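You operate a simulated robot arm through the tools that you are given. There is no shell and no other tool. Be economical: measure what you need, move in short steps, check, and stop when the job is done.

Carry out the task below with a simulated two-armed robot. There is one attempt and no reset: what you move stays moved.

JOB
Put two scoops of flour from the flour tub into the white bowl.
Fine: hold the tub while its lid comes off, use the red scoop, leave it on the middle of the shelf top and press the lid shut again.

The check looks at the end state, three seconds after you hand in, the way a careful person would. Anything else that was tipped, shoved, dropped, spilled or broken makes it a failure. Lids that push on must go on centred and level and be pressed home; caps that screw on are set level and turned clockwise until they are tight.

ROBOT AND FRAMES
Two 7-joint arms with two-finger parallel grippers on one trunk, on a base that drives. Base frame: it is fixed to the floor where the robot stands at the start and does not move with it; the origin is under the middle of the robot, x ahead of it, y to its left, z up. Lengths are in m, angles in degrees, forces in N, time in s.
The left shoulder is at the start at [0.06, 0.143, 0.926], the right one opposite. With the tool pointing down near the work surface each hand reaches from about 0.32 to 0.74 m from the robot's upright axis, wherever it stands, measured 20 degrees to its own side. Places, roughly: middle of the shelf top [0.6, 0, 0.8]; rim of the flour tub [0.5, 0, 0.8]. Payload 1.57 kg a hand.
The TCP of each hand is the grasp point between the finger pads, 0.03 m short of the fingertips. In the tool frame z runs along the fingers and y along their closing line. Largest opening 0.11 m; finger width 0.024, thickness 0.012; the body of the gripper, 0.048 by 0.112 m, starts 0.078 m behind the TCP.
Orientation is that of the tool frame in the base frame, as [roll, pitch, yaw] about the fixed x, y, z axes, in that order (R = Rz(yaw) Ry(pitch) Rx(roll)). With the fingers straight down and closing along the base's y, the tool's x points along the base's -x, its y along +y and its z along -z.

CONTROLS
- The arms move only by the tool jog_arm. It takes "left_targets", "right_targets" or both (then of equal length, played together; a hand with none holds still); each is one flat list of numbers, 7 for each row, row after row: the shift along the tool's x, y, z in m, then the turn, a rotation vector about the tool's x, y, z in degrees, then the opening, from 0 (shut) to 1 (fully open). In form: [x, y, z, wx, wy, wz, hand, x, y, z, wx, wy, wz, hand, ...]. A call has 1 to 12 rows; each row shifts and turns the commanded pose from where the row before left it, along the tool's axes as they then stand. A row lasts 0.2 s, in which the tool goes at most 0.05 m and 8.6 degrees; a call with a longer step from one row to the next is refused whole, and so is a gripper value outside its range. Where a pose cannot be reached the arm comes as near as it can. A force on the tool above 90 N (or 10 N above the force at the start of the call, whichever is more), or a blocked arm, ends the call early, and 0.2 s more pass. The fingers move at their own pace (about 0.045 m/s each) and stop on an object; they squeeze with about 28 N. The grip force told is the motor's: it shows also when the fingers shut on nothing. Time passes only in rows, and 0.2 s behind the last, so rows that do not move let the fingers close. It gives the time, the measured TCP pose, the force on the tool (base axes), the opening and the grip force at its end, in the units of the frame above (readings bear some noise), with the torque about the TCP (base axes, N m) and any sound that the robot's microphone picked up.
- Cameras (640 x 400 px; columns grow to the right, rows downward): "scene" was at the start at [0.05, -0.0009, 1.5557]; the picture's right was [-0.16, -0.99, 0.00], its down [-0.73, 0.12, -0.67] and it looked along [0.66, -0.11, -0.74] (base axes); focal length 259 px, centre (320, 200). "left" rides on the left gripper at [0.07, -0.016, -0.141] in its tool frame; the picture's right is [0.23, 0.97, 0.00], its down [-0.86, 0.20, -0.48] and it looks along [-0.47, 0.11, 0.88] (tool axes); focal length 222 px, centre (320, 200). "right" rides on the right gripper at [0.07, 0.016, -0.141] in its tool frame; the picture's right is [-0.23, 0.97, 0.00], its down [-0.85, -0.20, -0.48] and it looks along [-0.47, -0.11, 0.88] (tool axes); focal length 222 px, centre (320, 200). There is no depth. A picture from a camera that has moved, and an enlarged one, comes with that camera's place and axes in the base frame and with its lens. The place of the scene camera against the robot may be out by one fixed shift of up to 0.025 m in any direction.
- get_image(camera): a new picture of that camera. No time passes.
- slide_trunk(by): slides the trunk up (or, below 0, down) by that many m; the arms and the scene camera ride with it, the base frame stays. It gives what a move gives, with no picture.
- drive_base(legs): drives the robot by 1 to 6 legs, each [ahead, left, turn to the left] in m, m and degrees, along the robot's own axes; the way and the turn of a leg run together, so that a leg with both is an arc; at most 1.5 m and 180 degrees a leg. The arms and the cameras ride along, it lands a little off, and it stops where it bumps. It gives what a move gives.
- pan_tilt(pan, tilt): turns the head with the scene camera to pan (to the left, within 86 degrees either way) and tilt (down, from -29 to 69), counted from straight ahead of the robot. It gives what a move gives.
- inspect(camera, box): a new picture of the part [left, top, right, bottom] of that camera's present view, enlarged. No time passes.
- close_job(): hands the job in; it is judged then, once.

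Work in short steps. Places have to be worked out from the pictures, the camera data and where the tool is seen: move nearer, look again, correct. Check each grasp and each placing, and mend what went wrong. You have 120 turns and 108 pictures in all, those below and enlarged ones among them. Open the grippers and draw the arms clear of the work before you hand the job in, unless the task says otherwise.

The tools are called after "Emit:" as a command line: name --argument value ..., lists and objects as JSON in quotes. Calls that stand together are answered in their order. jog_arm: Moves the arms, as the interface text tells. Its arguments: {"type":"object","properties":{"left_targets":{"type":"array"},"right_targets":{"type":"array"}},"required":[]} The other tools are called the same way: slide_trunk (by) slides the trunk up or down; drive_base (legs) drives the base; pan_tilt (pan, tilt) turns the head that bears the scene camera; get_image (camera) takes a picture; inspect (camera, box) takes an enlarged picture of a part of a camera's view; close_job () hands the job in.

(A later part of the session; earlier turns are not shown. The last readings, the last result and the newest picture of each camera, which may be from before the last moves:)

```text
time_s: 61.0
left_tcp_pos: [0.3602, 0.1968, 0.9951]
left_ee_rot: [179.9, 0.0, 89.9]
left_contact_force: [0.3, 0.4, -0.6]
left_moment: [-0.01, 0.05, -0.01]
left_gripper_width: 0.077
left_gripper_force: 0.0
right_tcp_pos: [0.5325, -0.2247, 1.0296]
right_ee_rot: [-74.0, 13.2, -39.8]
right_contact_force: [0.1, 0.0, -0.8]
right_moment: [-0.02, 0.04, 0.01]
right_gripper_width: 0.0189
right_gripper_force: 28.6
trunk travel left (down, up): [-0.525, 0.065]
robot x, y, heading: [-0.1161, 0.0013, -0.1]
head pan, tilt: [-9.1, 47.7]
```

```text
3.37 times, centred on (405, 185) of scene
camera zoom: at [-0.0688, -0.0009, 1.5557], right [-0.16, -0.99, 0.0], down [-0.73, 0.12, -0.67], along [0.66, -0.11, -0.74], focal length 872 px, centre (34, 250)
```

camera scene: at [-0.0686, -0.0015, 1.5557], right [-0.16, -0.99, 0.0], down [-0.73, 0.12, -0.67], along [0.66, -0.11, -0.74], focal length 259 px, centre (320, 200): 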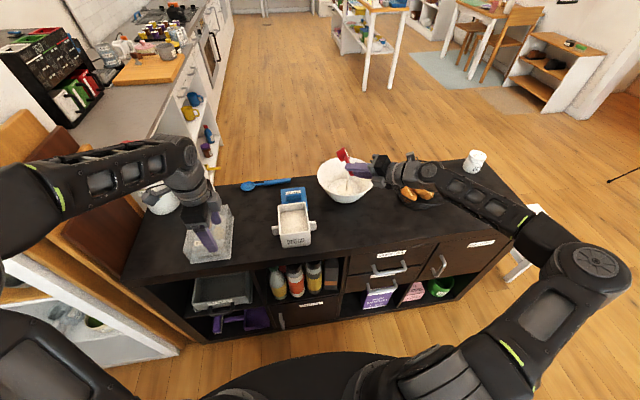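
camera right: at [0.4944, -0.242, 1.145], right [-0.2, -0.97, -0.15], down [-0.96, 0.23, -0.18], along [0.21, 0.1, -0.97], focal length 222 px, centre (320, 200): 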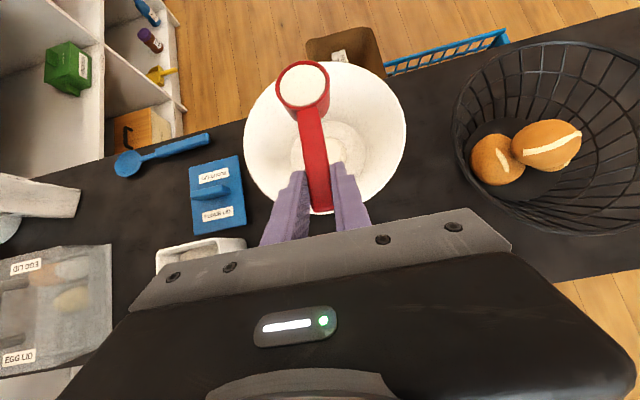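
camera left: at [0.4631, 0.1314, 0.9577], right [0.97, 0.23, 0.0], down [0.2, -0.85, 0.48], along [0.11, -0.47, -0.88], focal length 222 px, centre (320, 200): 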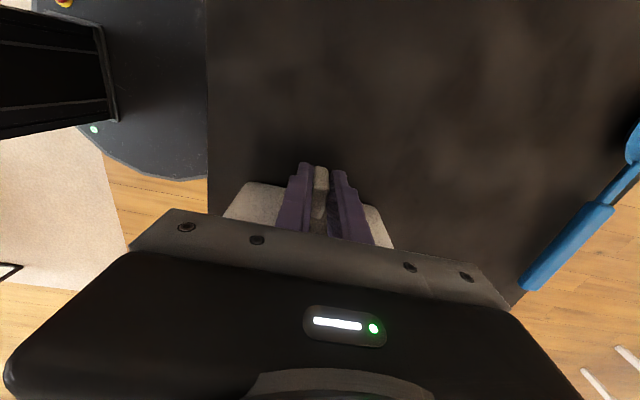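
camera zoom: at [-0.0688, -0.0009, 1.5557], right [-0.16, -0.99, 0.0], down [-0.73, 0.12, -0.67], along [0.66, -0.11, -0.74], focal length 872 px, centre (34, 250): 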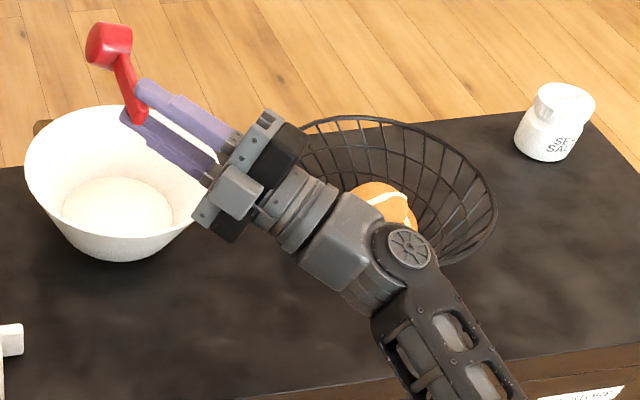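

Both scoops are in the bowl and the cup is empty. I roll back upright.

Emit:
jog_arm --right_targets '[0, 0, 0, -6.51, 0, -5.47, 0, 0, 0, 0, -6.51, 0, -5.47, 0, 0, 0, 0, -6.51, 0, -5.47, 0, 0, 0, 0, -6.51, 0, -5.47, 0, 0, 0, 0, -6.51, 0, -5.47, 0, 0, 0, 0, -6.51, 0, -5.47, 0, 0, 0, 0, -6.51, 0, -5.47, 0, 0, 0, 0, -6.51, 0, -5.47, 0, 0, 0, 0, -6.51, 0, -5.47, 0, 0, 0, 0, -6.51, 0, -5.47, 0, 0, 0, 0, -6.51, 0, -5.47, 0, 0, 0, 0, -6.51, 0, -5.47, 0]'

Emit:
jog_arm --right_targets '[0, 0, 0, -6.51, 0, -5.47, 0, -0.0131, 0.02, -0.0273, 0, 0, 0, 0, -0.0131, 0.02, -0.0273, 0, 0, 0, 0, -0.0131, 0.02, -0.0273, 0, 0, 0, 0, -0.0131, 0.02, -0.0273, 0, 0, 0, 0]'

Emit:
get_image --camera "scene"

```text
time_s: 63.6
left_tcp_pos: [0.3598, 0.1972, 0.995]
left_ee_rot: [179.9, 0.0, 90.0]
left_contact_force: [0.2, 0.2, 0.9]
left_moment: [-0.01, -0.01, 0.0]
left_gripper_width: 0.0768
left_gripper_force: 0.2
right_tcp_pos: [0.5341, -0.2237, 1.0312]
right_ee_rot: [-169.0, -39.4, -8.6]
right_contact_force: [-0.2, 0.2, -0.5]
right_moment: [-0.04, 0.06, -0.03]
right_gripper_width: 0.019
right_gripper_force: 28.4
trunk travel left (down, up): [-0.525, 0.065]
robot x, y, heading: [-0.1198, 0.0025, -0.1]
head pan, tilt: [-9.1, 47.7]
```

```text
time_s: 64.8
left_tcp_pos: [0.3599, 0.1958, 0.9945]
left_ee_rot: [179.9, -0.1, 89.8]
left_contact_force: [-0.9, -0.1, -0.8]
left_moment: [-0.02, -0.01, 0.0]
left_gripper_width: 0.0772
left_gripper_force: 0.0
right_tcp_pos: [0.4198, -0.3023, 1.0791]
right_ee_rot: [-179.9, -40.0, -1.6]
right_contact_force: [-0.4, 0.3, -0.2]
right_moment: [0.01, 0.03, 0.03]
right_gripper_width: 0.0189
right_gripper_force: 28.2
trunk travel left (down, up): [-0.525, 0.065]
robot x, y, heading: [-0.1195, 0.0006, -0.3]
head pan, tilt: [-9.1, 47.7]
```

```text
40 pictures are left
camera scene: at [-0.0697, -0.0014, 1.5557], right [-0.16, -0.99, 0.0], down [-0.73, 0.12, -0.67], along [0.66, -0.11, -0.74], focal length 259 px, centre (320, 200)
```

scene: 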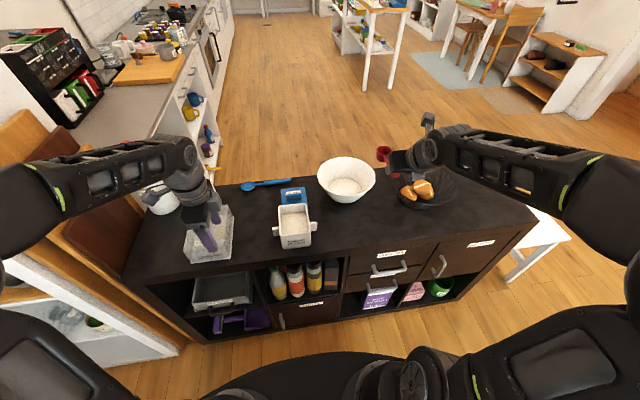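

Everything is in place. I drive the base forward 0.12 m so the left hand can reach the lid.

Emit:
drive_base --legs '[[0.12, 0, 0]]'

Emit:
get_image --camera "left"

Emit:
inspect --camera "scene" --box '[230, 170, 390, 270]'

```text
time_s: 66.1
left_tcp_pos: [0.4826, 0.1966, 0.9936]
left_ee_rot: [179.9, 0.1, 89.7]
left_contact_force: [-0.5, 0.5, 0.8]
left_moment: [-0.03, 0.02, -0.01]
left_gripper_width: 0.0771
left_gripper_force: 0.0
right_tcp_pos: [0.5426, -0.3029, 1.0786]
right_ee_rot: [-180.0, -39.8, -1.7]
right_contact_force: [-0.4, 0.5, -0.5]
right_moment: [-0.01, 0.05, 0.01]
right_gripper_width: 0.0188
right_gripper_force: 28.1
trunk travel left (down, up): [-0.525, 0.065]
robot x, y, heading: [0.0023, -0.0006, -0.2]
head pan, tilt: [-9.1, 47.7]
```

```text
39 pictures are left
camera left: at [0.4673, 0.266, 1.1349], right [0.97, 0.22, 0.0], down [0.2, -0.86, 0.48], along [0.11, -0.47, -0.88], focal length 222 px, centre (320, 200)
```

left: 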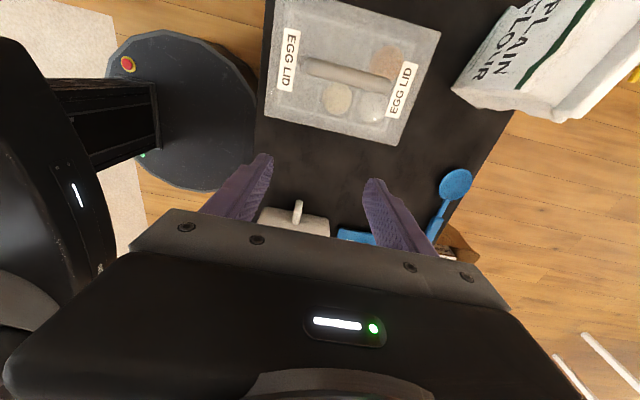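

```text
4.00 times, centred on (310, 220) of scene
camera zoom: at [0.0546, -0.0014, 1.5556], right [-0.16, -0.99, 0.0], down [-0.73, 0.12, -0.67], along [0.66, -0.11, -0.74], focal length 1036 px, centre (360, 120)
```

zoom: 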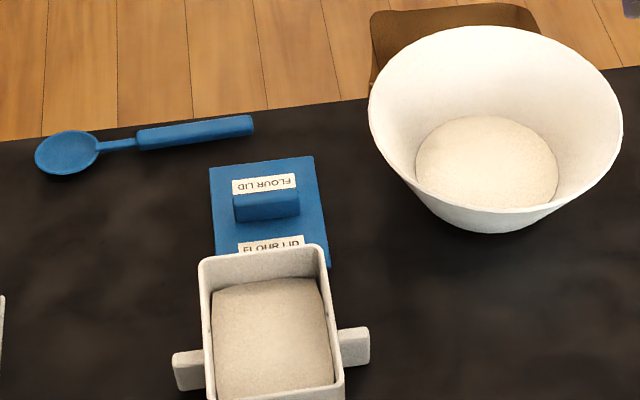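

The left hand now moves above the lid's rib at about [0.625, -0.02].

Emit:
jog_arm --left_targets '[-0.0361, 0.0237, 0.0106, 0, 0, 0, 0.6, -0.0361, 0.0237, 0.0106, 0, 0, 0, 0.6, -0.0361, 0.0237, 0.0106, 0, 0, 0, 0.6, -0.0361, 0.0237, 0.0106, 0, 0, 0, 0.6, -0.0361, 0.0237, 0.0106, 0, 0, 0, 0.6, -0.0361, 0.0237, 0.0106, 0, 0, 0, 0.6]'

Emit:
get_image --camera "left"

Emit:
inspect --camera "scene" --box '[230, 150, 390, 250]'

```text
time_s: 67.5
left_tcp_pos: [0.6245, -0.022, 0.9284]
left_ee_rot: [-179.9, 0.0, 89.8]
left_contact_force: [-0.2, -0.6, -1.4]
left_moment: [0.08, 0.02, -0.01]
left_gripper_width: 0.0659
left_gripper_force: 0.1
right_tcp_pos: [0.5425, -0.3037, 1.0782]
right_ee_rot: [-179.8, -39.9, -1.7]
right_contact_force: [0.3, 0.0, -0.1]
right_moment: [0.01, 0.06, 0.03]
right_gripper_width: 0.0189
right_gripper_force: 28.4
trunk travel left (down, up): [-0.525, 0.065]
robot x, y, heading: [0.0063, -0.0049, -0.3]
head pan, tilt: [-9.1, 47.7]
```

```text
37 pictures are left
camera left: at [0.6082, 0.0487, 1.0691], right [0.97, 0.22, 0.0], down [0.2, -0.86, 0.48], along [0.11, -0.47, -0.88], focal length 222 px, centre (320, 200)
```

left: 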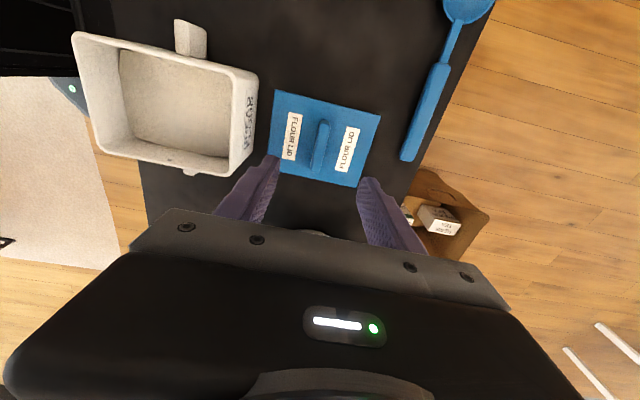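

```text
4.00 times, centred on (310, 200) of scene
camera zoom: at [0.0533, -0.0023, 1.5556], right [-0.16, -0.99, 0.0], down [-0.73, 0.12, -0.67], along [0.66, -0.11, -0.74], focal length 1036 px, centre (360, 200)
```

zoom: 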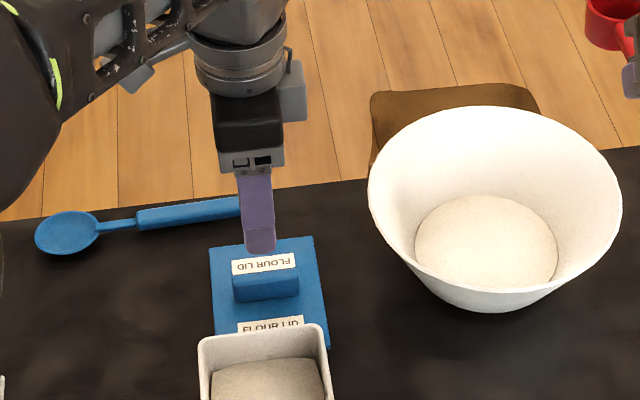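

The lid centre works out to [0.625, -0.020], and the left hand is right above it. I descend to z≈0.832 and close on the rib.

Emit:
jog_arm --left_targets '[0.002, 0.0005, 0.035, 0, 0, 0, 0.6, 0, 0, 0.035, 0, 0, 0, 0.6, 0, 0, 0.026, 0, 0, 0, 0.6, 0, 0, 0, 0, 0, 0, 0.4, 0, 0, 0, 0, 0, 0, 0.2, 0, 0, 0, 0, 0, 0, 0.1, 0, 0, 0, 0, 0, 0, 0, 0, 0, 0, 0, 0, 0, 0, 0, 0, 0, 0, 0, 0, 0]'

Emit:
inspect --camera "left" --box '[200, 60, 440, 240]'

```text
time_s: 69.5
left_tcp_pos: [0.6229, -0.0212, 0.8332]
left_ee_rot: [-180.0, 0.1, 89.8]
left_contact_force: [-0.5, 0.1, 0.2]
left_moment: [0.0, -0.02, 0.01]
left_gripper_width: 0.0123
left_gripper_force: 27.8
right_tcp_pos: [0.5427, -0.3034, 1.0797]
right_ee_rot: [-179.9, -39.9, -1.8]
right_contact_force: [-0.1, 0.2, -0.7]
right_moment: [-0.01, 0.06, 0.0]
right_gripper_width: 0.0189
right_gripper_force: 28.4
trunk travel left (down, up): [-0.525, 0.065]
robot x, y, heading: [0.0011, 0.0013, -0.1]
head pan, tilt: [-9.1, 47.7]
```

```text
2.22 times, centred on (320, 150) of left
camera zoom: at [0.6084, 0.0494, 0.975], right [0.97, 0.22, 0.0], down [0.2, -0.86, 0.48], along [0.11, -0.47, -0.88], focal length 494 px, centre (320, 311)
```

zoom: 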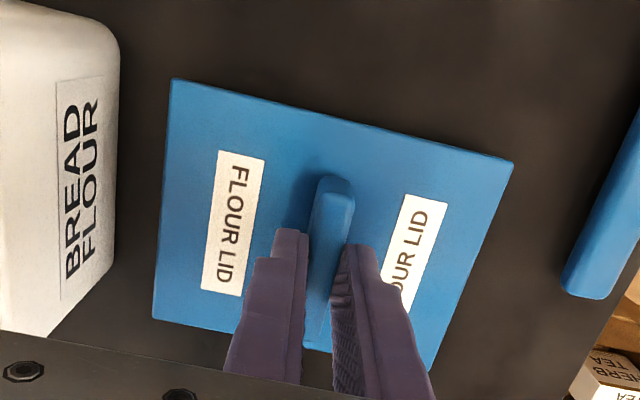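

The lid is gripped (0.0123 m, 28 N). The tub centre is still [0.483, -0.011]. I lift 14 cm and move it above the tub.

Emit:
jog_arm --left_targets '[0, 0, -0.035, 0, 0, 0, 0, 0, 0, -0.035, 0, 0, 0, 0, 0, 0, -0.035, 0, 0, 0, 0, 0, 0, -0.035, 0, 0, 0, 0, 0.0025, -0.035, 0, 0, 0, 0, 0, 0.0025, -0.035, 0, 0, 0, 0, 0, 0.0025, -0.035, 0, 0, 0, 0, 0, 0.0025, -0.035, 0, 0, 0, 0, 0, 0, 0, 0, 0, 0, 0, 0]'

Emit:
get_image --camera "left"

Emit:
inspect --camera "scene" --box '[240, 170, 380, 290]'

```text
time_s: 71.5
left_tcp_pos: [0.485, -0.0102, 0.9727]
left_ee_rot: [180.0, 0.1, 89.8]
left_contact_force: [-0.1, -0.8, -0.5]
left_moment: [0.0, 0.02, 0.02]
left_gripper_width: 0.012
left_gripper_force: 28.1
right_tcp_pos: [0.5427, -0.3027, 1.0792]
right_ee_rot: [-179.9, -39.9, -1.7]
right_contact_force: [0.3, 0.2, 0.3]
right_moment: [-0.01, 0.05, -0.02]
right_gripper_width: 0.0189
right_gripper_force: 27.7
trunk travel left (down, up): [-0.525, 0.065]
robot x, y, heading: [0.005, -0.0004, -0.4]
head pan, tilt: [-9.1, 47.7]
```

```text
34 pictures are left
camera left: at [0.4691, 0.0605, 1.1142], right [0.97, 0.22, 0.0], down [0.2, -0.86, 0.48], along [0.11, -0.47, -0.88], focal length 222 px, centre (320, 200)
```

left: 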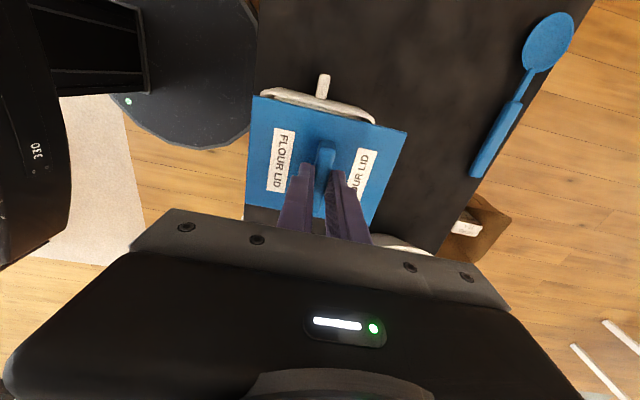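

```text
3.33 times, centred on (310, 230) of scene
camera zoom: at [0.0532, -0.0015, 1.5556], right [-0.16, -0.99, 0.0], down [-0.73, 0.12, -0.67], along [0.66, -0.11, -0.74], focal length 863 px, centre (353, 100)
```

zoom: 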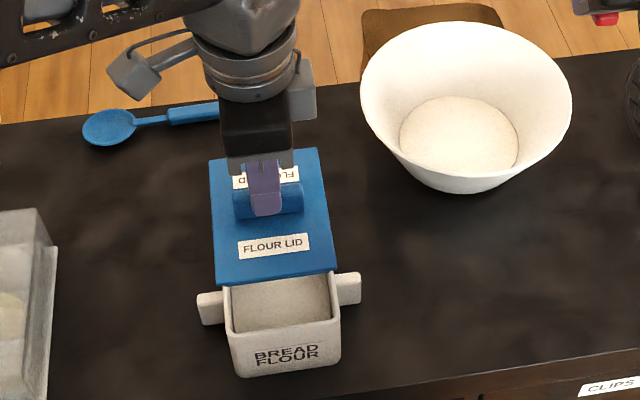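

The lid is aligned with the tub in yaw, x and y to within about 1 mm. I lower it to just above the rim.

Emit:
jog_arm --left_targets '[-0.0005, -0.001, 0.025, 0, 0, 0, 0, 0, 0, 0.025, 0, 0, 0, 0, 0, 0, 0.004, 0, 0, 0, 0, 0, 0, 0, 0, 0, 0, 0]'

Emit:
inspect --camera "left" --box '[200, 60, 440, 240]'

Emit:
inspect --camera "scene" --box '[260, 190, 360, 280]'

```text
time_s: 72.5
left_tcp_pos: [0.4827, -0.0111, 0.9214]
left_ee_rot: [179.9, 0.0, 89.9]
left_contact_force: [0.4, -0.3, -1.2]
left_moment: [-0.02, -0.01, 0.01]
left_gripper_width: 0.0116
left_gripper_force: 28.4
right_tcp_pos: [0.5419, -0.303, 1.0786]
right_ee_rot: [-179.9, -39.9, -1.7]
right_contact_force: [0.5, -0.7, -1.2]
right_moment: [0.0, 0.04, 0.04]
right_gripper_width: 0.019
right_gripper_force: 28.3
trunk travel left (down, up): [-0.525, 0.065]
robot x, y, heading: [-0.0, 0.0012, -0.1]
head pan, tilt: [-9.1, 47.7]
```

```text
2.22 times, centred on (320, 150) of left
camera zoom: at [0.4664, 0.0602, 1.0625], right [0.97, 0.22, 0.0], down [0.2, -0.86, 0.48], along [0.11, -0.47, -0.88], focal length 494 px, centre (320, 311)
```

zoom: 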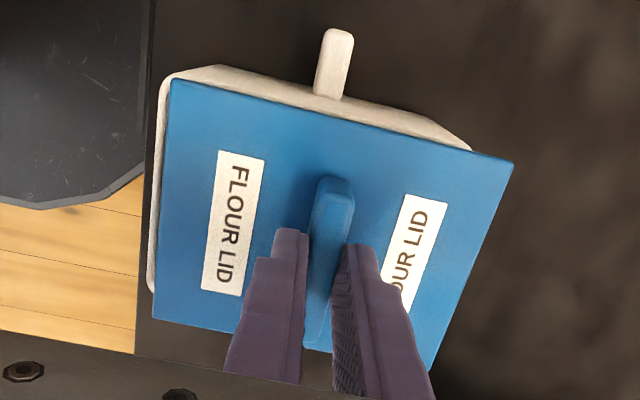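

```text
4.44 times, centred on (310, 235) of scene
camera zoom: at [0.0527, -0.0014, 1.5556], right [-0.16, -0.99, 0.0], down [-0.73, 0.12, -0.67], along [0.66, -0.11, -0.74], focal length 1151 px, centre (364, 44)
```

zoom: 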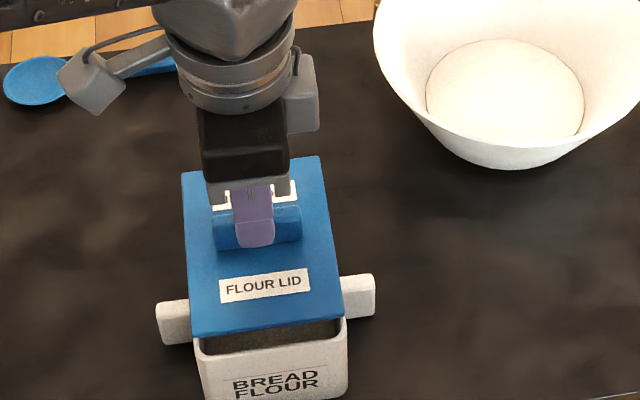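

The lid hangs just above the rim. The tub seems a few mm nearer the robot than the lid, so I zoom in to measure that.

Emit:
inspect --camera "left" --box '[250, 65, 400, 145]'

Emit:
inspect --camera "scene" --box '[265, 230, 335, 280]'

```text
4.27 times, centred on (325, 105) of left
camera zoom: at [0.4664, 0.0602, 1.0625], right [0.97, 0.22, 0.0], down [0.2, -0.86, 0.48], along [0.11, -0.47, -0.88], focal length 948 px, centre (299, 605)
```

zoom: 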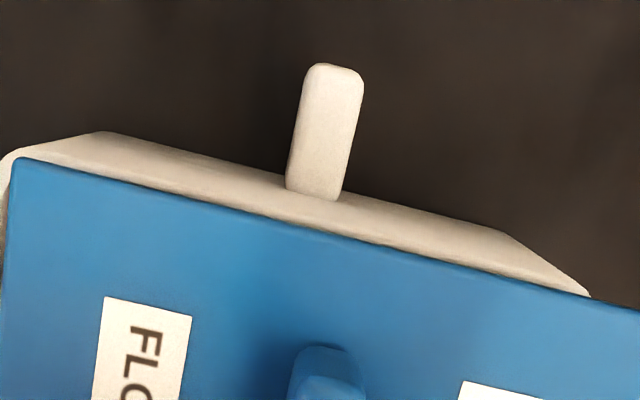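

```text
8.00 times, centred on (300, 255) of scene
camera zoom: at [0.0527, -0.0014, 1.5556], right [-0.16, -0.99, 0.0], down [-0.73, 0.12, -0.67], along [0.66, -0.11, -0.74], focal length 2071 px, centre (480, -240)
```

zoom: 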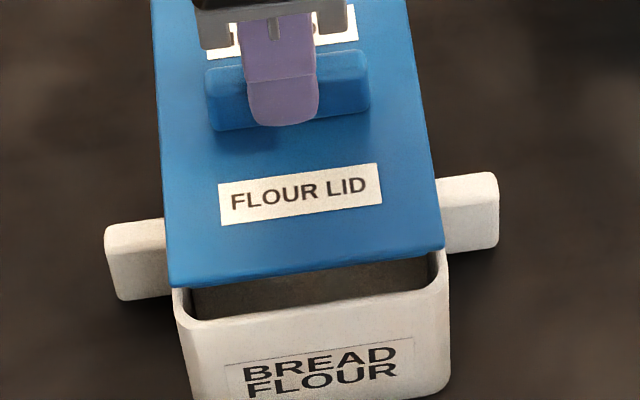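

The tub's ear is at x≈0.475–0.478 while the lid's rib is at 0.4825, so the ear grip pulled the tub a few mm. I shift the lid 5 mm toward -x and lower gently.

Emit:
jog_arm --left_targets '[-0.0005, -0.005, 0, 0, 0, 0, 0, 0, 0, 0.004, 0, 0, 0, 0, 0, 0, 0.003, 0, 0, 0, 0, 0, 0, 0.003, 0, 0, 0, 0, 0, 0, 0, 0, 0, 0, 0]'

Emit:
inspect --camera "left" --box '[230, 65, 410, 165]'

Emit:
inspect --camera "scene" --box '[265, 230, 335, 280]'

```text
time_s: 73.7
left_tcp_pos: [0.476, -0.0114, 0.9115]
left_ee_rot: [180.0, 0.1, 89.7]
left_contact_force: [-5.4, -1.3, 7.0]
left_moment: [-0.04, -0.1, 0.03]
left_gripper_width: 0.0121
left_gripper_force: 28.0
right_tcp_pos: [0.5399, -0.3038, 1.0801]
right_ee_rot: [-179.9, -39.9, -1.7]
right_contact_force: [0.1, -0.1, -0.1]
right_moment: [-0.01, 0.03, 0.0]
right_gripper_width: 0.019
right_gripper_force: 27.5
trunk travel left (down, up): [-0.525, 0.065]
robot x, y, heading: [-0.0014, 0.0009, 0.1]
head pan, tilt: [-9.1, 47.7]
```

```text
3.56 times, centred on (320, 115) of left
camera zoom: at [0.4607, 0.0594, 1.0526], right [0.97, 0.22, 0.0], down [0.19, -0.86, 0.48], along [0.11, -0.47, -0.88], focal length 790 px, centre (320, 502)
```

zoom: 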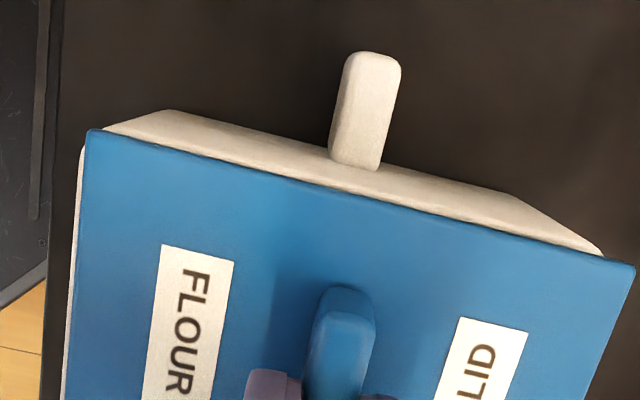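

```text
8.00 times, centred on (300, 255) of scene
camera zoom: at [0.0512, -0.0014, 1.5558], right [-0.16, -0.99, 0.0], down [-0.73, 0.12, -0.67], along [0.66, -0.11, -0.74], focal length 2071 px, centre (480, -240)
```

zoom: 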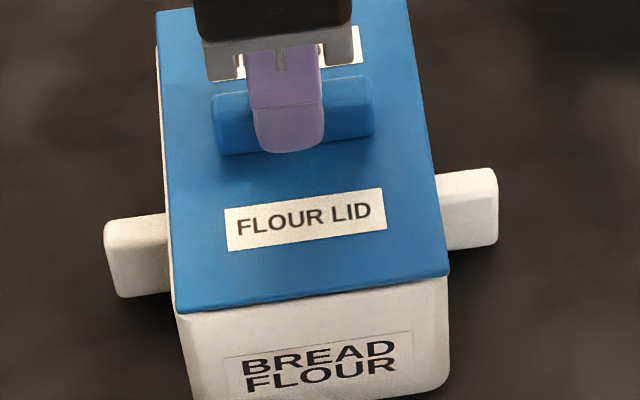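

Ear and rib now agree (x≈0.477) and contact is light. I ease 1 mm more toward -x, as the reaction suggests, and keep lowering.

Emit:
jog_arm --left_targets '[0, -0.001, 0.002, 0, 0, 0, 0, 0, 0, 0.002, 0, 0, 0, 0, 0, 0, 0.002, 0, 0, 0, 0]'

Emit:
inspect --camera "scene" --box '[265, 230, 335, 280]'

```text
time_s: 74.5
left_tcp_pos: [0.4764, -0.0108, 0.9067]
left_ee_rot: [179.7, 0.0, 89.8]
left_contact_force: [-0.6, 1.5, 14.1]
left_moment: [0.26, 0.02, -0.02]
left_gripper_width: 0.012
left_gripper_force: 28.1
right_tcp_pos: [0.5405, -0.3033, 1.0793]
right_ee_rot: [-180.0, -40.0, -1.6]
right_contact_force: [0.2, 0.3, -0.7]
right_moment: [-0.01, 0.03, 0.0]
right_gripper_width: 0.0189
right_gripper_force: 28.2
trunk travel left (down, up): [-0.525, 0.065]
robot x, y, heading: [0.0044, 0.0026, -0.2]
head pan, tilt: [-9.1, 47.7]
```

```text
8.00 times, centred on (300, 255) of scene
camera zoom: at [0.0516, -0.0011, 1.556], right [-0.16, -0.99, 0.0], down [-0.73, 0.12, -0.67], along [0.66, -0.11, -0.74], focal length 2071 px, centre (480, -240)
```

zoom: 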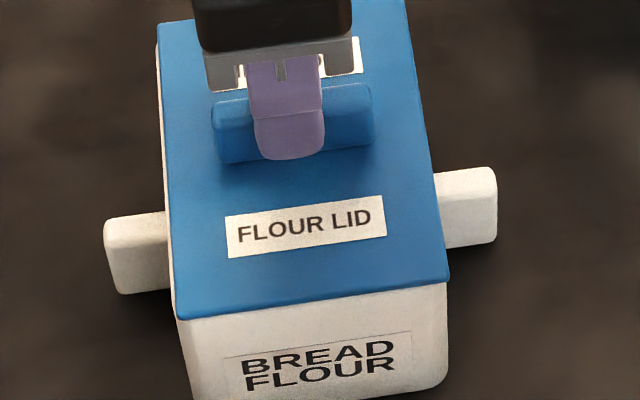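

The lid is going in (14 N at z 0.907, level). I keep pressing down gently.

Emit:
jog_arm --left_targets '[0, 0, 0.002, 0, 0, 0, 0, 0, 0, 0.002, 0, 0, 0, 0, 0, 0, 0.002, 0, 0, 0, 0, 0, 0, 0.002, 0, 0, 0, 0]'

Emit:
inspect --camera "scene" --box '[265, 230, 335, 280]'

```text
time_s: 75.5
left_tcp_pos: [0.4775, -0.0112, 0.8965]
left_ee_rot: [179.8, 0.1, 89.7]
left_contact_force: [4.2, -2.0, 22.3]
left_moment: [-0.07, -0.03, 0.04]
left_gripper_width: 0.012
left_gripper_force: 28.2
right_tcp_pos: [0.5408, -0.3035, 1.0786]
right_ee_rot: [-180.0, -40.0, -1.8]
right_contact_force: [-0.5, -0.5, -0.7]
right_moment: [-0.01, 0.01, 0.0]
right_gripper_width: 0.0188
right_gripper_force: 28.1
trunk travel left (down, up): [-0.525, 0.065]
robot x, y, heading: [-0.0001, -0.0007, -0.2]
head pan, tilt: [-9.1, 47.7]
```

```text
8.00 times, centred on (300, 255) of scene
camera zoom: at [0.0514, -0.0016, 1.5558], right [-0.16, -0.99, 0.0], down [-0.73, 0.12, -0.67], along [0.66, -0.11, -0.74], focal length 2071 px, centre (480, -240)
```

zoom: 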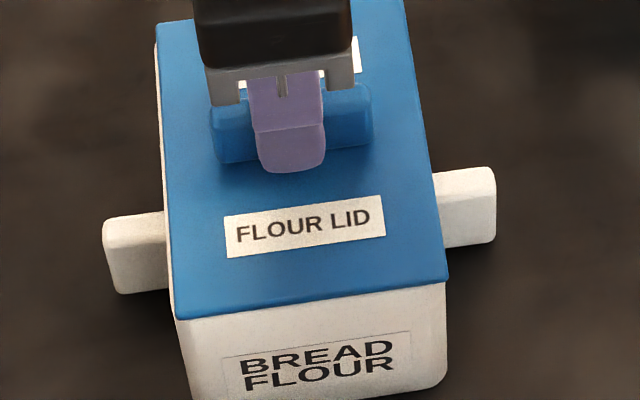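

The fingers slid down the rib, so I continue until the fingertips bear on the lid's centre and press.

Emit:
jog_arm --left_targets '[0, 0, 0.003, 0, 0, 0, 0, 0, 0, 0.003, 0, 0, 0, 0, 0, 0, 0.003, 0, 0, 0, 0, 0, 0, 0.003, 0, 0, 0, 0]'

Emit:
inspect --camera "scene" --box '[265, 230, 335, 280]'

```text
time_s: 76.5
left_tcp_pos: [0.4765, -0.0095, 0.8897]
left_ee_rot: [179.5, 0.1, 89.8]
left_contact_force: [2.8, 4.3, 53.4]
left_moment: [0.45, 0.53, -0.23]
left_gripper_width: 0.0122
left_gripper_force: 28.3
right_tcp_pos: [0.539, -0.3035, 1.081]
right_ee_rot: [180.0, -40.1, -1.7]
right_contact_force: [0.1, -0.5, -1.4]
right_moment: [0.01, 0.05, 0.04]
right_gripper_width: 0.0188
right_gripper_force: 27.8
trunk travel left (down, up): [-0.525, 0.065]
robot x, y, heading: [0.0029, -0.0005, -0.5]
head pan, tilt: [-9.1, 47.7]
```

```text
8.00 times, centred on (300, 255) of scene
camera zoom: at [0.049, -0.0008, 1.5564], right [-0.16, -0.99, 0.0], down [-0.73, 0.12, -0.67], along [0.67, -0.11, -0.74], focal length 2071 px, centre (480, -240)
```

zoom: 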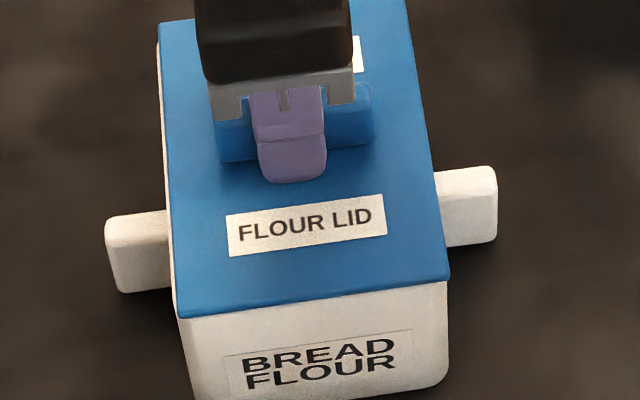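

53 N at fingertip height ≈0.8597, matching the lid's original seated height (≈0.8596). I press a little harder to be sure it's home.

Emit:
jog_arm --left_targets '[0, 0, 0.002, 0, 0, 0, 0, 0, 0, 0.002, 0, 0, 0, 0, 0, 0, 0.002, 0, 0, 0, 0, 0, 0, 0, 0, 0, 0, 0]'

Emit:
get_image --camera "left"

```text
time_s: 77.2
left_tcp_pos: [0.4793, -0.0123, 0.8887]
left_ee_rot: [179.0, 0.3, 89.9]
left_contact_force: [-8.2, 4.7, 41.8]
left_moment: [0.8, 1.35, 0.05]
left_gripper_width: 0.0121
left_gripper_force: 27.7
right_tcp_pos: [0.54, -0.3024, 1.0794]
right_ee_rot: [-179.9, -40.0, -1.7]
right_contact_force: [0.2, -0.4, -1.1]
right_moment: [-0.02, 0.05, 0.02]
right_gripper_width: 0.0189
right_gripper_force: 28.6
trunk travel left (down, up): [-0.525, 0.065]
robot x, y, heading: [0.002, -0.0007, -0.5]
head pan, tilt: [-9.1, 47.7]
stopped in row 3 (left hand): the force on the tool passed its limit (the readings are from after the stop); the commanded pose is now the measured one
```

```text
23 pictures are left
camera left: at [0.4614, 0.0597, 1.0299], right [0.97, 0.23, 0.02], down [0.19, -0.85, 0.49], along [0.12, -0.47, -0.87], focal length 222 px, centre (320, 200)
```

left: 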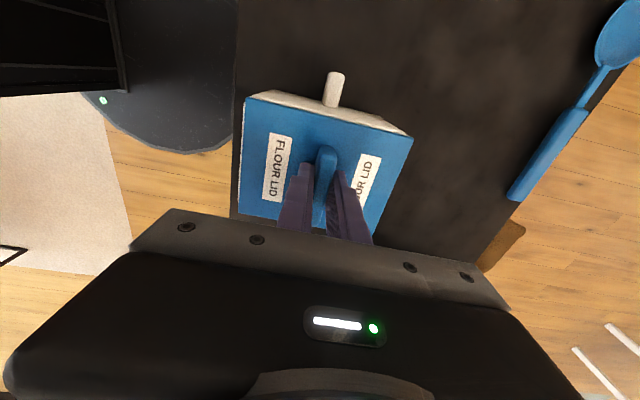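

Pressed past 90 N. I open the left hand, rise clear and check the lid.

Emit:
jog_arm --left_targets '[0, 0, -0.002, 0, 0, 0, 0.2, 0, 0, 0, 0, 0, 0, 0.4, 0, 0, 0, 0, 0, 0, 0.5, 0, 0, 0, 0, 0, 0, 0.5, 0, 0, -0.04, 0, 0, 0, 0.5, 0, 0, -0.04, 0, 0, 0, 0.5, 0, 0, -0.04, 0, 0, 0, 0.5, 0.045, 0, 0, 0, 0, 0, 0.5, 0.045, 0, 0, 0, 0, 0, 0.5, 0.045, 0, 0, 0, 0, 0, 0.5, 0.045, 0, 0, 0, 0, 0, 0.5]'

Emit:
inspect --camera "scene" --box '[265, 220, 335, 280]'

Emit:
inspect --camera "left" --box '[200, 120, 440, 260]'

```text
time_s: 79.7
left_tcp_pos: [0.4798, 0.1717, 1.0026]
left_ee_rot: [179.3, 0.2, 90.0]
left_contact_force: [-0.7, -0.1, -0.1]
left_moment: [-0.02, 0.01, 0.01]
left_gripper_width: 0.0549
left_gripper_force: 0.1
right_tcp_pos: [0.5419, -0.3034, 1.0792]
right_ee_rot: [180.0, -40.0, -1.6]
right_contact_force: [-0.6, 0.3, -1.8]
right_moment: [-0.03, 0.06, 0.02]
right_gripper_width: 0.019
right_gripper_force: 27.8
trunk travel left (down, up): [-0.525, 0.065]
robot x, y, heading: [0.0014, -0.0027, -0.3]
head pan, tilt: [-9.1, 47.7]
```

```text
6.67 times, centred on (300, 250) of scene
camera zoom: at [0.0524, -0.0005, 1.5557], right [-0.16, -0.99, 0.0], down [-0.73, 0.12, -0.67], along [0.66, -0.11, -0.74], focal length 1726 px, centre (453, -133)
```

zoom: 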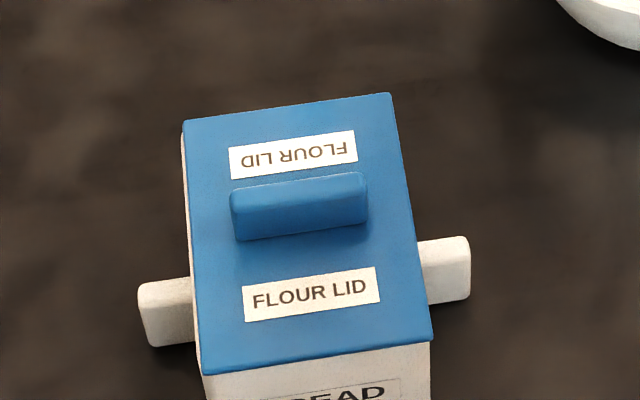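

```text
2.67 times, centred on (320, 190) of left
camera zoom: at [0.4618, 0.243, 1.1432], right [0.97, 0.23, 0.01], down [0.19, -0.85, 0.49], along [0.12, -0.47, -0.87], focal length 592 px, centre (320, 227)
```

zoom: 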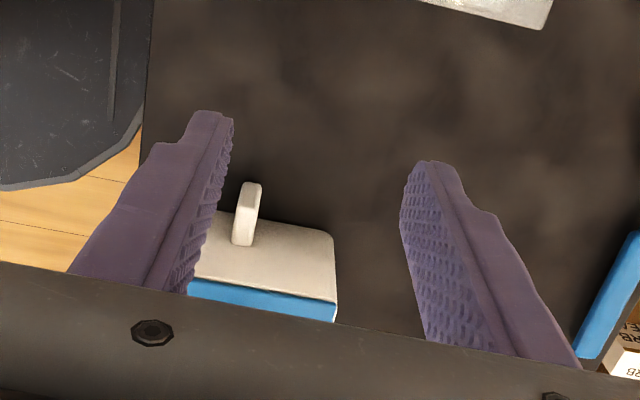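

The lid looks seated and centred. I take a wider view to compare the front-face height with the initial picture.

Emit:
inspect --camera "scene" --box '[270, 225, 340, 295]'

```text
5.71 times, centred on (305, 260) of scene
camera zoom: at [0.0524, -0.0005, 1.5557], right [-0.16, -0.99, 0.0], down [-0.73, 0.12, -0.67], along [0.66, -0.11, -0.74], focal length 1480 px, centre (406, -143)
```

zoom: 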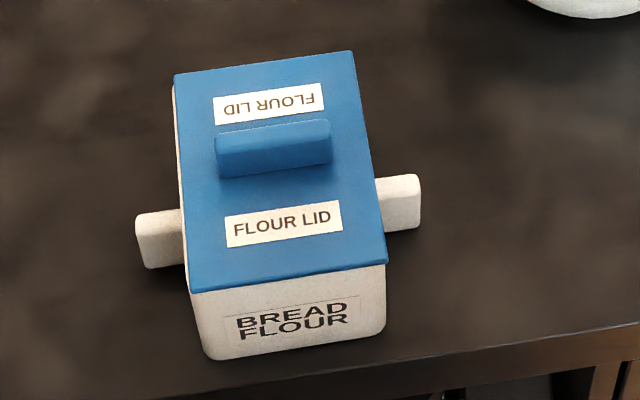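

To verify centring from above, I bring the left camera over the tub.

Emit:
jog_arm --left_targets '[-0.04, 0.001, -0.012, 0, 0, 0, 0.5, -0.04, 0.001, -0.012, 0, 0, 0, 0.5, -0.04, 0.001, -0.012, 0, 0, 0, 0.5, -0.04, 0.001, -0.012, 0, 0, 0, 0.5, -0.04, 0.001, -0.012, 0, 0, 0, 0.5]'

Emit:
inspect --camera "left" --box '[240, 60, 400, 160]'

```text
time_s: 80.8
left_tcp_pos: [0.4836, -0.0331, 1.0663]
left_ee_rot: [179.2, 0.3, 90.0]
left_contact_force: [0.0, 0.5, 1.1]
left_moment: [0.02, 0.0, 0.0]
left_gripper_width: 0.0547
left_gripper_force: 0.0
right_tcp_pos: [0.5424, -0.3041, 1.0775]
right_ee_rot: [-179.8, -40.0, -1.7]
right_contact_force: [-0.7, 0.0, -0.6]
right_moment: [0.03, 0.04, 0.02]
right_gripper_width: 0.019
right_gripper_force: 28.0
trunk travel left (down, up): [-0.525, 0.065]
robot x, y, heading: [0.0032, 0.0016, -0.5]
head pan, tilt: [-9.1, 47.7]
```

```text
4.00 times, centred on (320, 110) of left
camera zoom: at [0.4661, 0.0379, 1.2073], right [0.97, 0.23, 0.01], down [0.19, -0.85, 0.48], along [0.12, -0.47, -0.87], focal length 888 px, centre (320, 560)
```

zoom: 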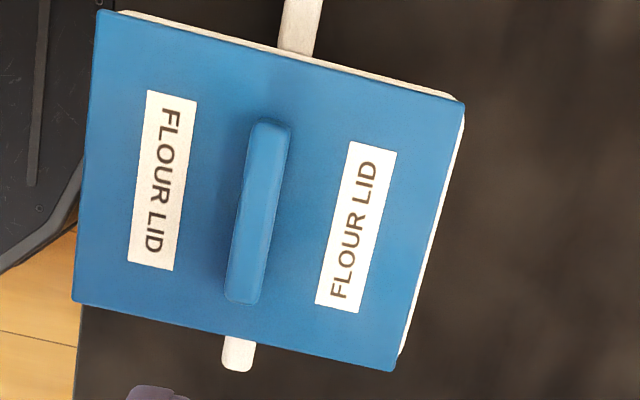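

Comparing frames, the tub has moved about 17 mm toward the robot. The fingertips dragged it while opening under load. I zoom in on both lid edges to check its seating.

Emit:
inspect --camera "left" --box '[250, 55, 300, 145]'

Emit:
inspect --camera "left" --box '[320, 70, 370, 160]'

```text
4.44 times, centred on (275, 100) of left
camera zoom: at [0.4661, 0.0379, 1.2073], right [0.97, 0.23, 0.01], down [0.19, -0.85, 0.48], along [0.12, -0.47, -0.87], focal length 987 px, centre (520, 644)
```

zoom: 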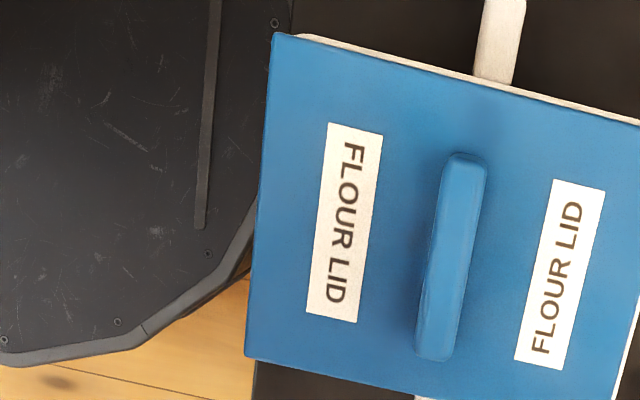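

```text
4.44 times, centred on (345, 115) of left
camera zoom: at [0.4661, 0.0379, 1.2073], right [0.97, 0.23, 0.01], down [0.19, -0.85, 0.48], along [0.12, -0.47, -0.87], focal length 987 px, centre (209, 578)
```

zoom: 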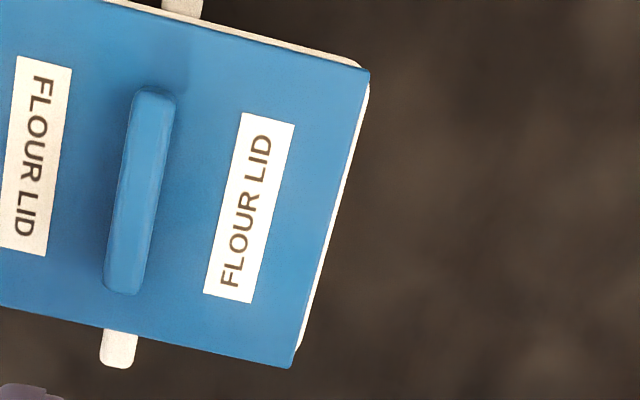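

The lid is seated, but its offset is roughly 2 mm toward the robot and the tub now sits at the shelf edge. I grip the rib again without pressing, so I can slide tub and lid back +x.

Emit:
jog_arm --left_targets '[0.0226, -0.024, 0, 0.8, 0.3, 0, 0.5, 0, 0, 0.04, 0, 0, 0, 0.5, 0, 0, 0.04, 0, 0, 0, 0.5, 0, 0, 0.04, 0, 0, 0, 0.5, 0, 0, 0.04, 0, 0, 0, 0.5, 0, 0, 0.01, 0, 0, 0, 0.5, 0, 0, 0, 0, 0, 0, 0.3, 0, 0, 0, 0, 0, 0, 0.1, 0, 0, 0, 0, 0, 0, 0, 0, 0, 0, 0, 0, 0, 0]'

Emit:
inspect --camera "left" --box '[200, 60, 440, 240]'

```text
time_s: 83.0
left_tcp_pos: [0.46, -0.0107, 0.8967]
left_ee_rot: [-179.9, 0.0, 89.8]
left_contact_force: [0.0, -0.4, -0.6]
left_moment: [-0.03, 0.0, -0.03]
left_gripper_width: 0.0122
left_gripper_force: 24.4
right_tcp_pos: [0.5417, -0.3022, 1.0789]
right_ee_rot: [-180.0, -39.9, -1.7]
right_contact_force: [-1.0, -0.5, 0.0]
right_moment: [-0.03, 0.05, 0.0]
right_gripper_width: 0.0189
right_gripper_force: 27.7
trunk travel left (down, up): [-0.525, 0.065]
robot x, y, heading: [-0.0003, -0.0016, -0.3]
head pan, tilt: [-9.1, 47.7]
```

```text
2.22 times, centred on (320, 150) of left
camera zoom: at [0.4441, 0.0597, 1.0378], right [0.97, 0.23, 0.0], down [0.2, -0.86, 0.48], along [0.11, -0.47, -0.88], focal length 494 px, centre (320, 311)
```

zoom: 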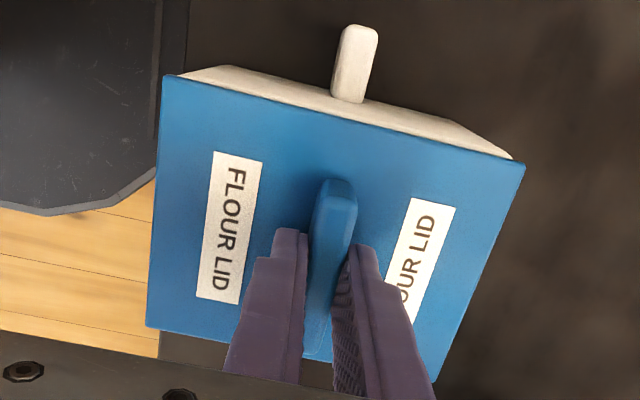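

The rib is gripped with no load. I slide the lid and tub +x by 18 mm in small steps.

Emit:
jog_arm --left_targets '[0, 0.003, 0, 0, 0, 0, 0, 0, 0.003, 0, 0, 0, 0, 0, 0, 0.003, 0, 0, 0, 0, 0, 0, 0.003, 0, 0, 0, 0, 0, 0, 0.003, 0, 0, 0, 0, 0, 0, 0.003, 0, 0, 0, 0, 0]'

Emit:
inspect --camera "left" --box '[200, 60, 440, 240]'

Emit:
inspect --camera "scene" --box '[270, 225, 340, 295]'

```text
time_s: 84.5
left_tcp_pos: [0.4766, -0.0076, 0.8975]
left_ee_rot: [-180.0, 0.0, 89.8]
left_contact_force: [-0.6, -0.1, -2.7]
left_moment: [-0.02, 0.01, 0.01]
left_gripper_width: 0.0118
left_gripper_force: 27.4
right_tcp_pos: [0.542, -0.3026, 1.0802]
right_ee_rot: [-179.8, -39.8, -1.7]
right_contact_force: [0.3, 0.0, 0.0]
right_moment: [-0.05, 0.07, 0.0]
right_gripper_width: 0.019
right_gripper_force: 28.0
trunk travel left (down, up): [-0.525, 0.065]
robot x, y, heading: [0.0031, -0.0019, -0.2]
head pan, tilt: [-9.1, 47.7]
```

```text
2.22 times, centred on (320, 150) of left
camera zoom: at [0.4616, 0.0634, 1.0388], right [0.97, 0.23, 0.0], down [0.2, -0.86, 0.48], along [0.11, -0.47, -0.88], focal length 494 px, centre (320, 311)
```

zoom: 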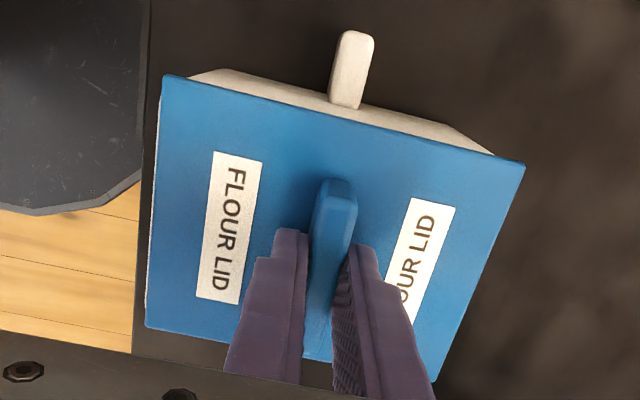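

```text
5.71 times, centred on (305, 260) of scene
camera zoom: at [0.0527, -0.0012, 1.5556], right [-0.16, -0.99, 0.0], down [-0.73, 0.12, -0.67], along [0.66, -0.11, -0.74], focal length 1480 px, centre (406, -143)
```

zoom: 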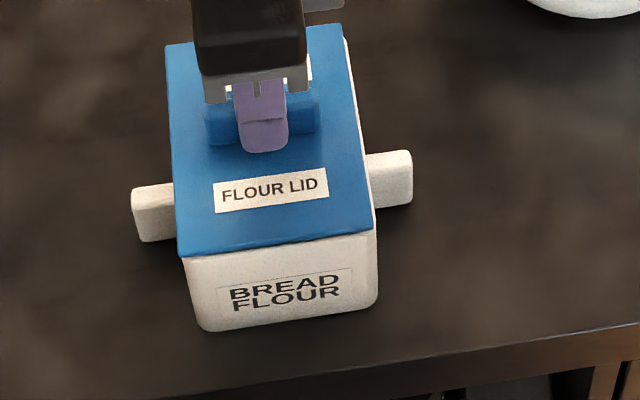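

The tub is back near its original place and the lid seems centred. I release without load, rise, and swing the left camera to view the lid from the side at a low angle.

Emit:
jog_arm --left_targets '[0, 0, 0, 0, 0, 0, 0.2, 0, 0, 0, 0, 0, 0, 0.4, 0, 0, 0, 0, 0, 0, 0.5, 0, 0, -0.04, 0, 0, 0, 0.5, 0, 0, -0.04, 0, 0, 0, 0.5, 0.045, 0, 0, 0, -8, 0, 0.5, 0.045, 0, 0, 0, -8, 0, 0.5, 0.045, 0, 0, 0, -8, 0, 0.5, 0.045, 0, 0, 0, -8, 0, 0.5, 0.02, 0, 0, 0, -8, 0, 0.5, 0, 0, 0, 0, -8, 0, 0.5]'

Emit:
get_image --camera "left"

```text
time_s: 86.8
left_tcp_pos: [0.4781, 0.184, 0.9284]
left_ee_rot: [-179.9, 48.2, 90.1]
left_contact_force: [-0.6, -0.3, -1.0]
left_moment: [-0.02, 0.01, 0.02]
left_gripper_width: 0.055
left_gripper_force: 0.1
right_tcp_pos: [0.5412, -0.3029, 1.0792]
right_ee_rot: [-179.9, -39.9, -1.7]
right_contact_force: [0.1, 0.6, 0.1]
right_moment: [0.01, 0.07, 0.02]
right_gripper_width: 0.019
right_gripper_force: 27.9
trunk travel left (down, up): [-0.525, 0.065]
robot x, y, heading: [0.0024, 0.0, -0.1]
head pan, tilt: [-9.1, 47.7]
```

```text
13 pictures are left
camera left: at [0.4627, 0.3361, 0.9713], right [0.97, 0.15, -0.17], down [0.2, -0.21, 0.96], along [0.11, -0.96, -0.24], focal length 222 px, centre (320, 200)
```

left: 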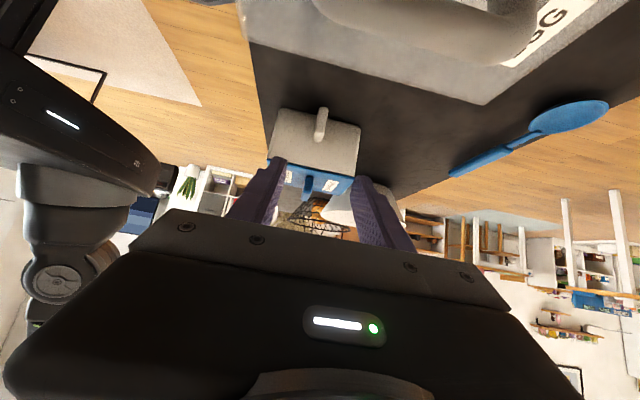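

The tub is visible upside-down in this view. I zoom in on the lid seam.

Emit:
inspect --camera "left" --box '[255, 95, 375, 205]'

```text
3.64 times, centred on (315, 150) of left
camera zoom: at [0.4627, 0.3361, 0.9713], right [0.97, 0.15, -0.17], down [0.2, -0.21, 0.96], along [0.11, -0.96, -0.24], focal length 808 px, centre (338, 382)
```

zoom: 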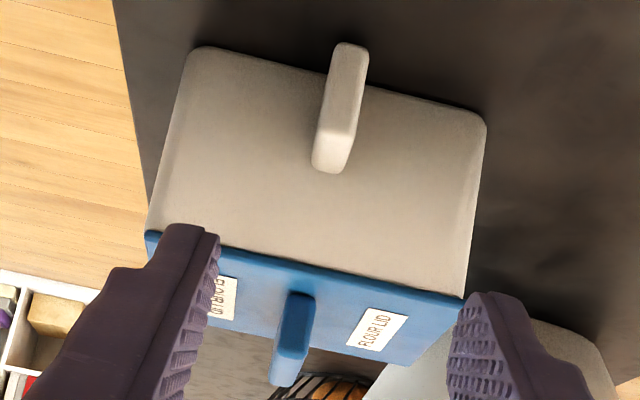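

The lid is flush, level and aligned with the tub edges, with no gap at the seam. For certainty I give one more straight press on the rib top with closed fingers, so I return above it first.

Emit:
jog_arm --left_targets '[0, 0, 0, 0, 8, 0, 0.3, 0, 0, 0, 0, 8, 0, 0.1, 0, 0, 0, 0, 8, 0, 0, 0, 0, 0, 0, 8, 0, 0, 0, 0, 0, 0, 8, 0, 0, 0, 0, 0, 0, 8, 0, 0, 0, 0, -0.045, 0, 0, 0, 0, -0.039, 0, 0, 0, 0, 0, 0, -0.039, 0, 0, 0, 0, 0, 0, -0.039, 0, 0, 0, 0, 0, 0, -0.039, 0, 0, 0, 0, 0, 0, -0.039, 0, 0, 0, 0, 0, 0]'

```text
time_s: 89.5
left_tcp_pos: [0.4773, -0.0111, 0.976]
left_ee_rot: [-179.8, 0.0, 90.0]
left_contact_force: [-0.1, -0.6, -0.9]
left_moment: [-0.01, 0.02, 0.01]
left_gripper_width: 0.0001
left_gripper_force: 21.3
right_tcp_pos: [0.5424, -0.3029, 1.0797]
right_ee_rot: [-180.0, -39.8, -1.7]
right_contact_force: [0.1, -1.2, -1.4]
right_moment: [0.01, 0.02, -0.02]
right_gripper_width: 0.019
right_gripper_force: 28.0
trunk travel left (down, up): [-0.525, 0.065]
robot x, y, heading: [-0.0008, -0.0011, -0.3]
head pan, tilt: [-9.1, 47.7]
```

Directly above the rib. I descend to near contact and press in small steps.

Emit:
jog_arm --left_targets '[0, 0, 0.028, 0, 0, 0, 0, 0, 0, 0.028, 0, 0, 0, 0, 0, 0, 0.003, 0, 0, 0, 0, 0, 0, 0.003, 0, 0, 0, 0, 0, 0, 0.003, 0, 0, 0, 0]'

```text
time_s: 90.7
left_tcp_pos: [0.477, -0.0101, 0.9178]
left_ee_rot: [179.3, 0.2, 90.0]
left_contact_force: [-0.5, 9.0, 63.6]
left_moment: [0.49, 0.03, -0.12]
left_gripper_width: 0.0
left_gripper_force: 21.3
right_tcp_pos: [0.5378, -0.301, 1.082]
right_ee_rot: [180.0, -40.1, -1.7]
right_contact_force: [0.0, -0.3, -0.9]
right_moment: [-0.01, 0.03, -0.03]
right_gripper_width: 0.0188
right_gripper_force: 28.4
trunk travel left (down, up): [-0.525, 0.065]
robot x, y, heading: [0.0041, -0.0018, -0.4]
head pan, tilt: [-9.1, 47.7]
```

Pressed at 64 N over the centre with no further travel: it is home. I lift straight up and move the left hand aside.

Emit:
jog_arm --left_targets '[0, 0, -0.005, 0, 0, 0, 0, 0, 0, -0.03, 0, 0, 0, 0, 0, 0, -0.04, 0, 0, 0, 0, 0, 0, -0.04, 0, 0, 0, 0, 0.045, 0, 0, 0, 0, 0, 0.5, 0.045, 0, 0, 0, 0, 0, 0.5, 0.045, 0, 0, 0, 0, 0, 0.5, 0.045, 0, 0, 0, 0, 0, 0.5, 0.045, 0, 0, 0, 0, 0, 0.5]'

Emit:
get_image --camera "scene"

```text
time_s: 92.7
left_tcp_pos: [0.4758, 0.2162, 1.0248]
left_ee_rot: [-179.9, 0.0, 89.9]
left_contact_force: [0.2, 0.3, 0.1]
left_moment: [-0.01, -0.01, -0.01]
left_gripper_width: 0.0548
left_gripper_force: 0.0
right_tcp_pos: [0.5429, -0.3032, 1.079]
right_ee_rot: [179.9, -40.0, -1.7]
right_contact_force: [-0.1, -0.2, 0.1]
right_moment: [-0.03, 0.02, -0.01]
right_gripper_width: 0.0191
right_gripper_force: 28.9
trunk travel left (down, up): [-0.525, 0.065]
robot x, y, heading: [0.0003, -0.0002, -0.1]
head pan, tilt: [-9.1, 47.7]
```

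```text
11 pictures are left
camera scene: at [0.0523, -0.0004, 1.5557], right [-0.16, -0.99, 0.0], down [-0.73, 0.12, -0.67], along [0.66, -0.11, -0.74], focal length 259 px, centre (320, 200)
```

scene: 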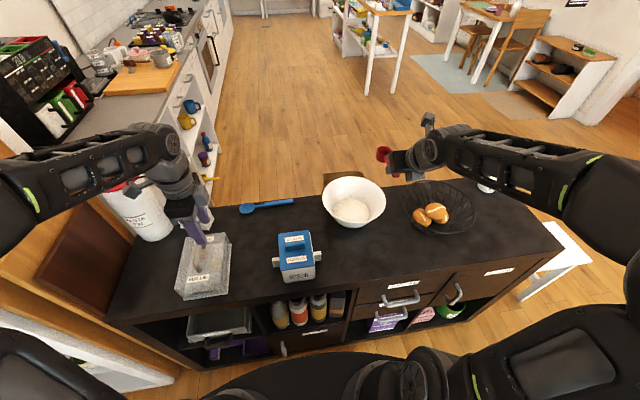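

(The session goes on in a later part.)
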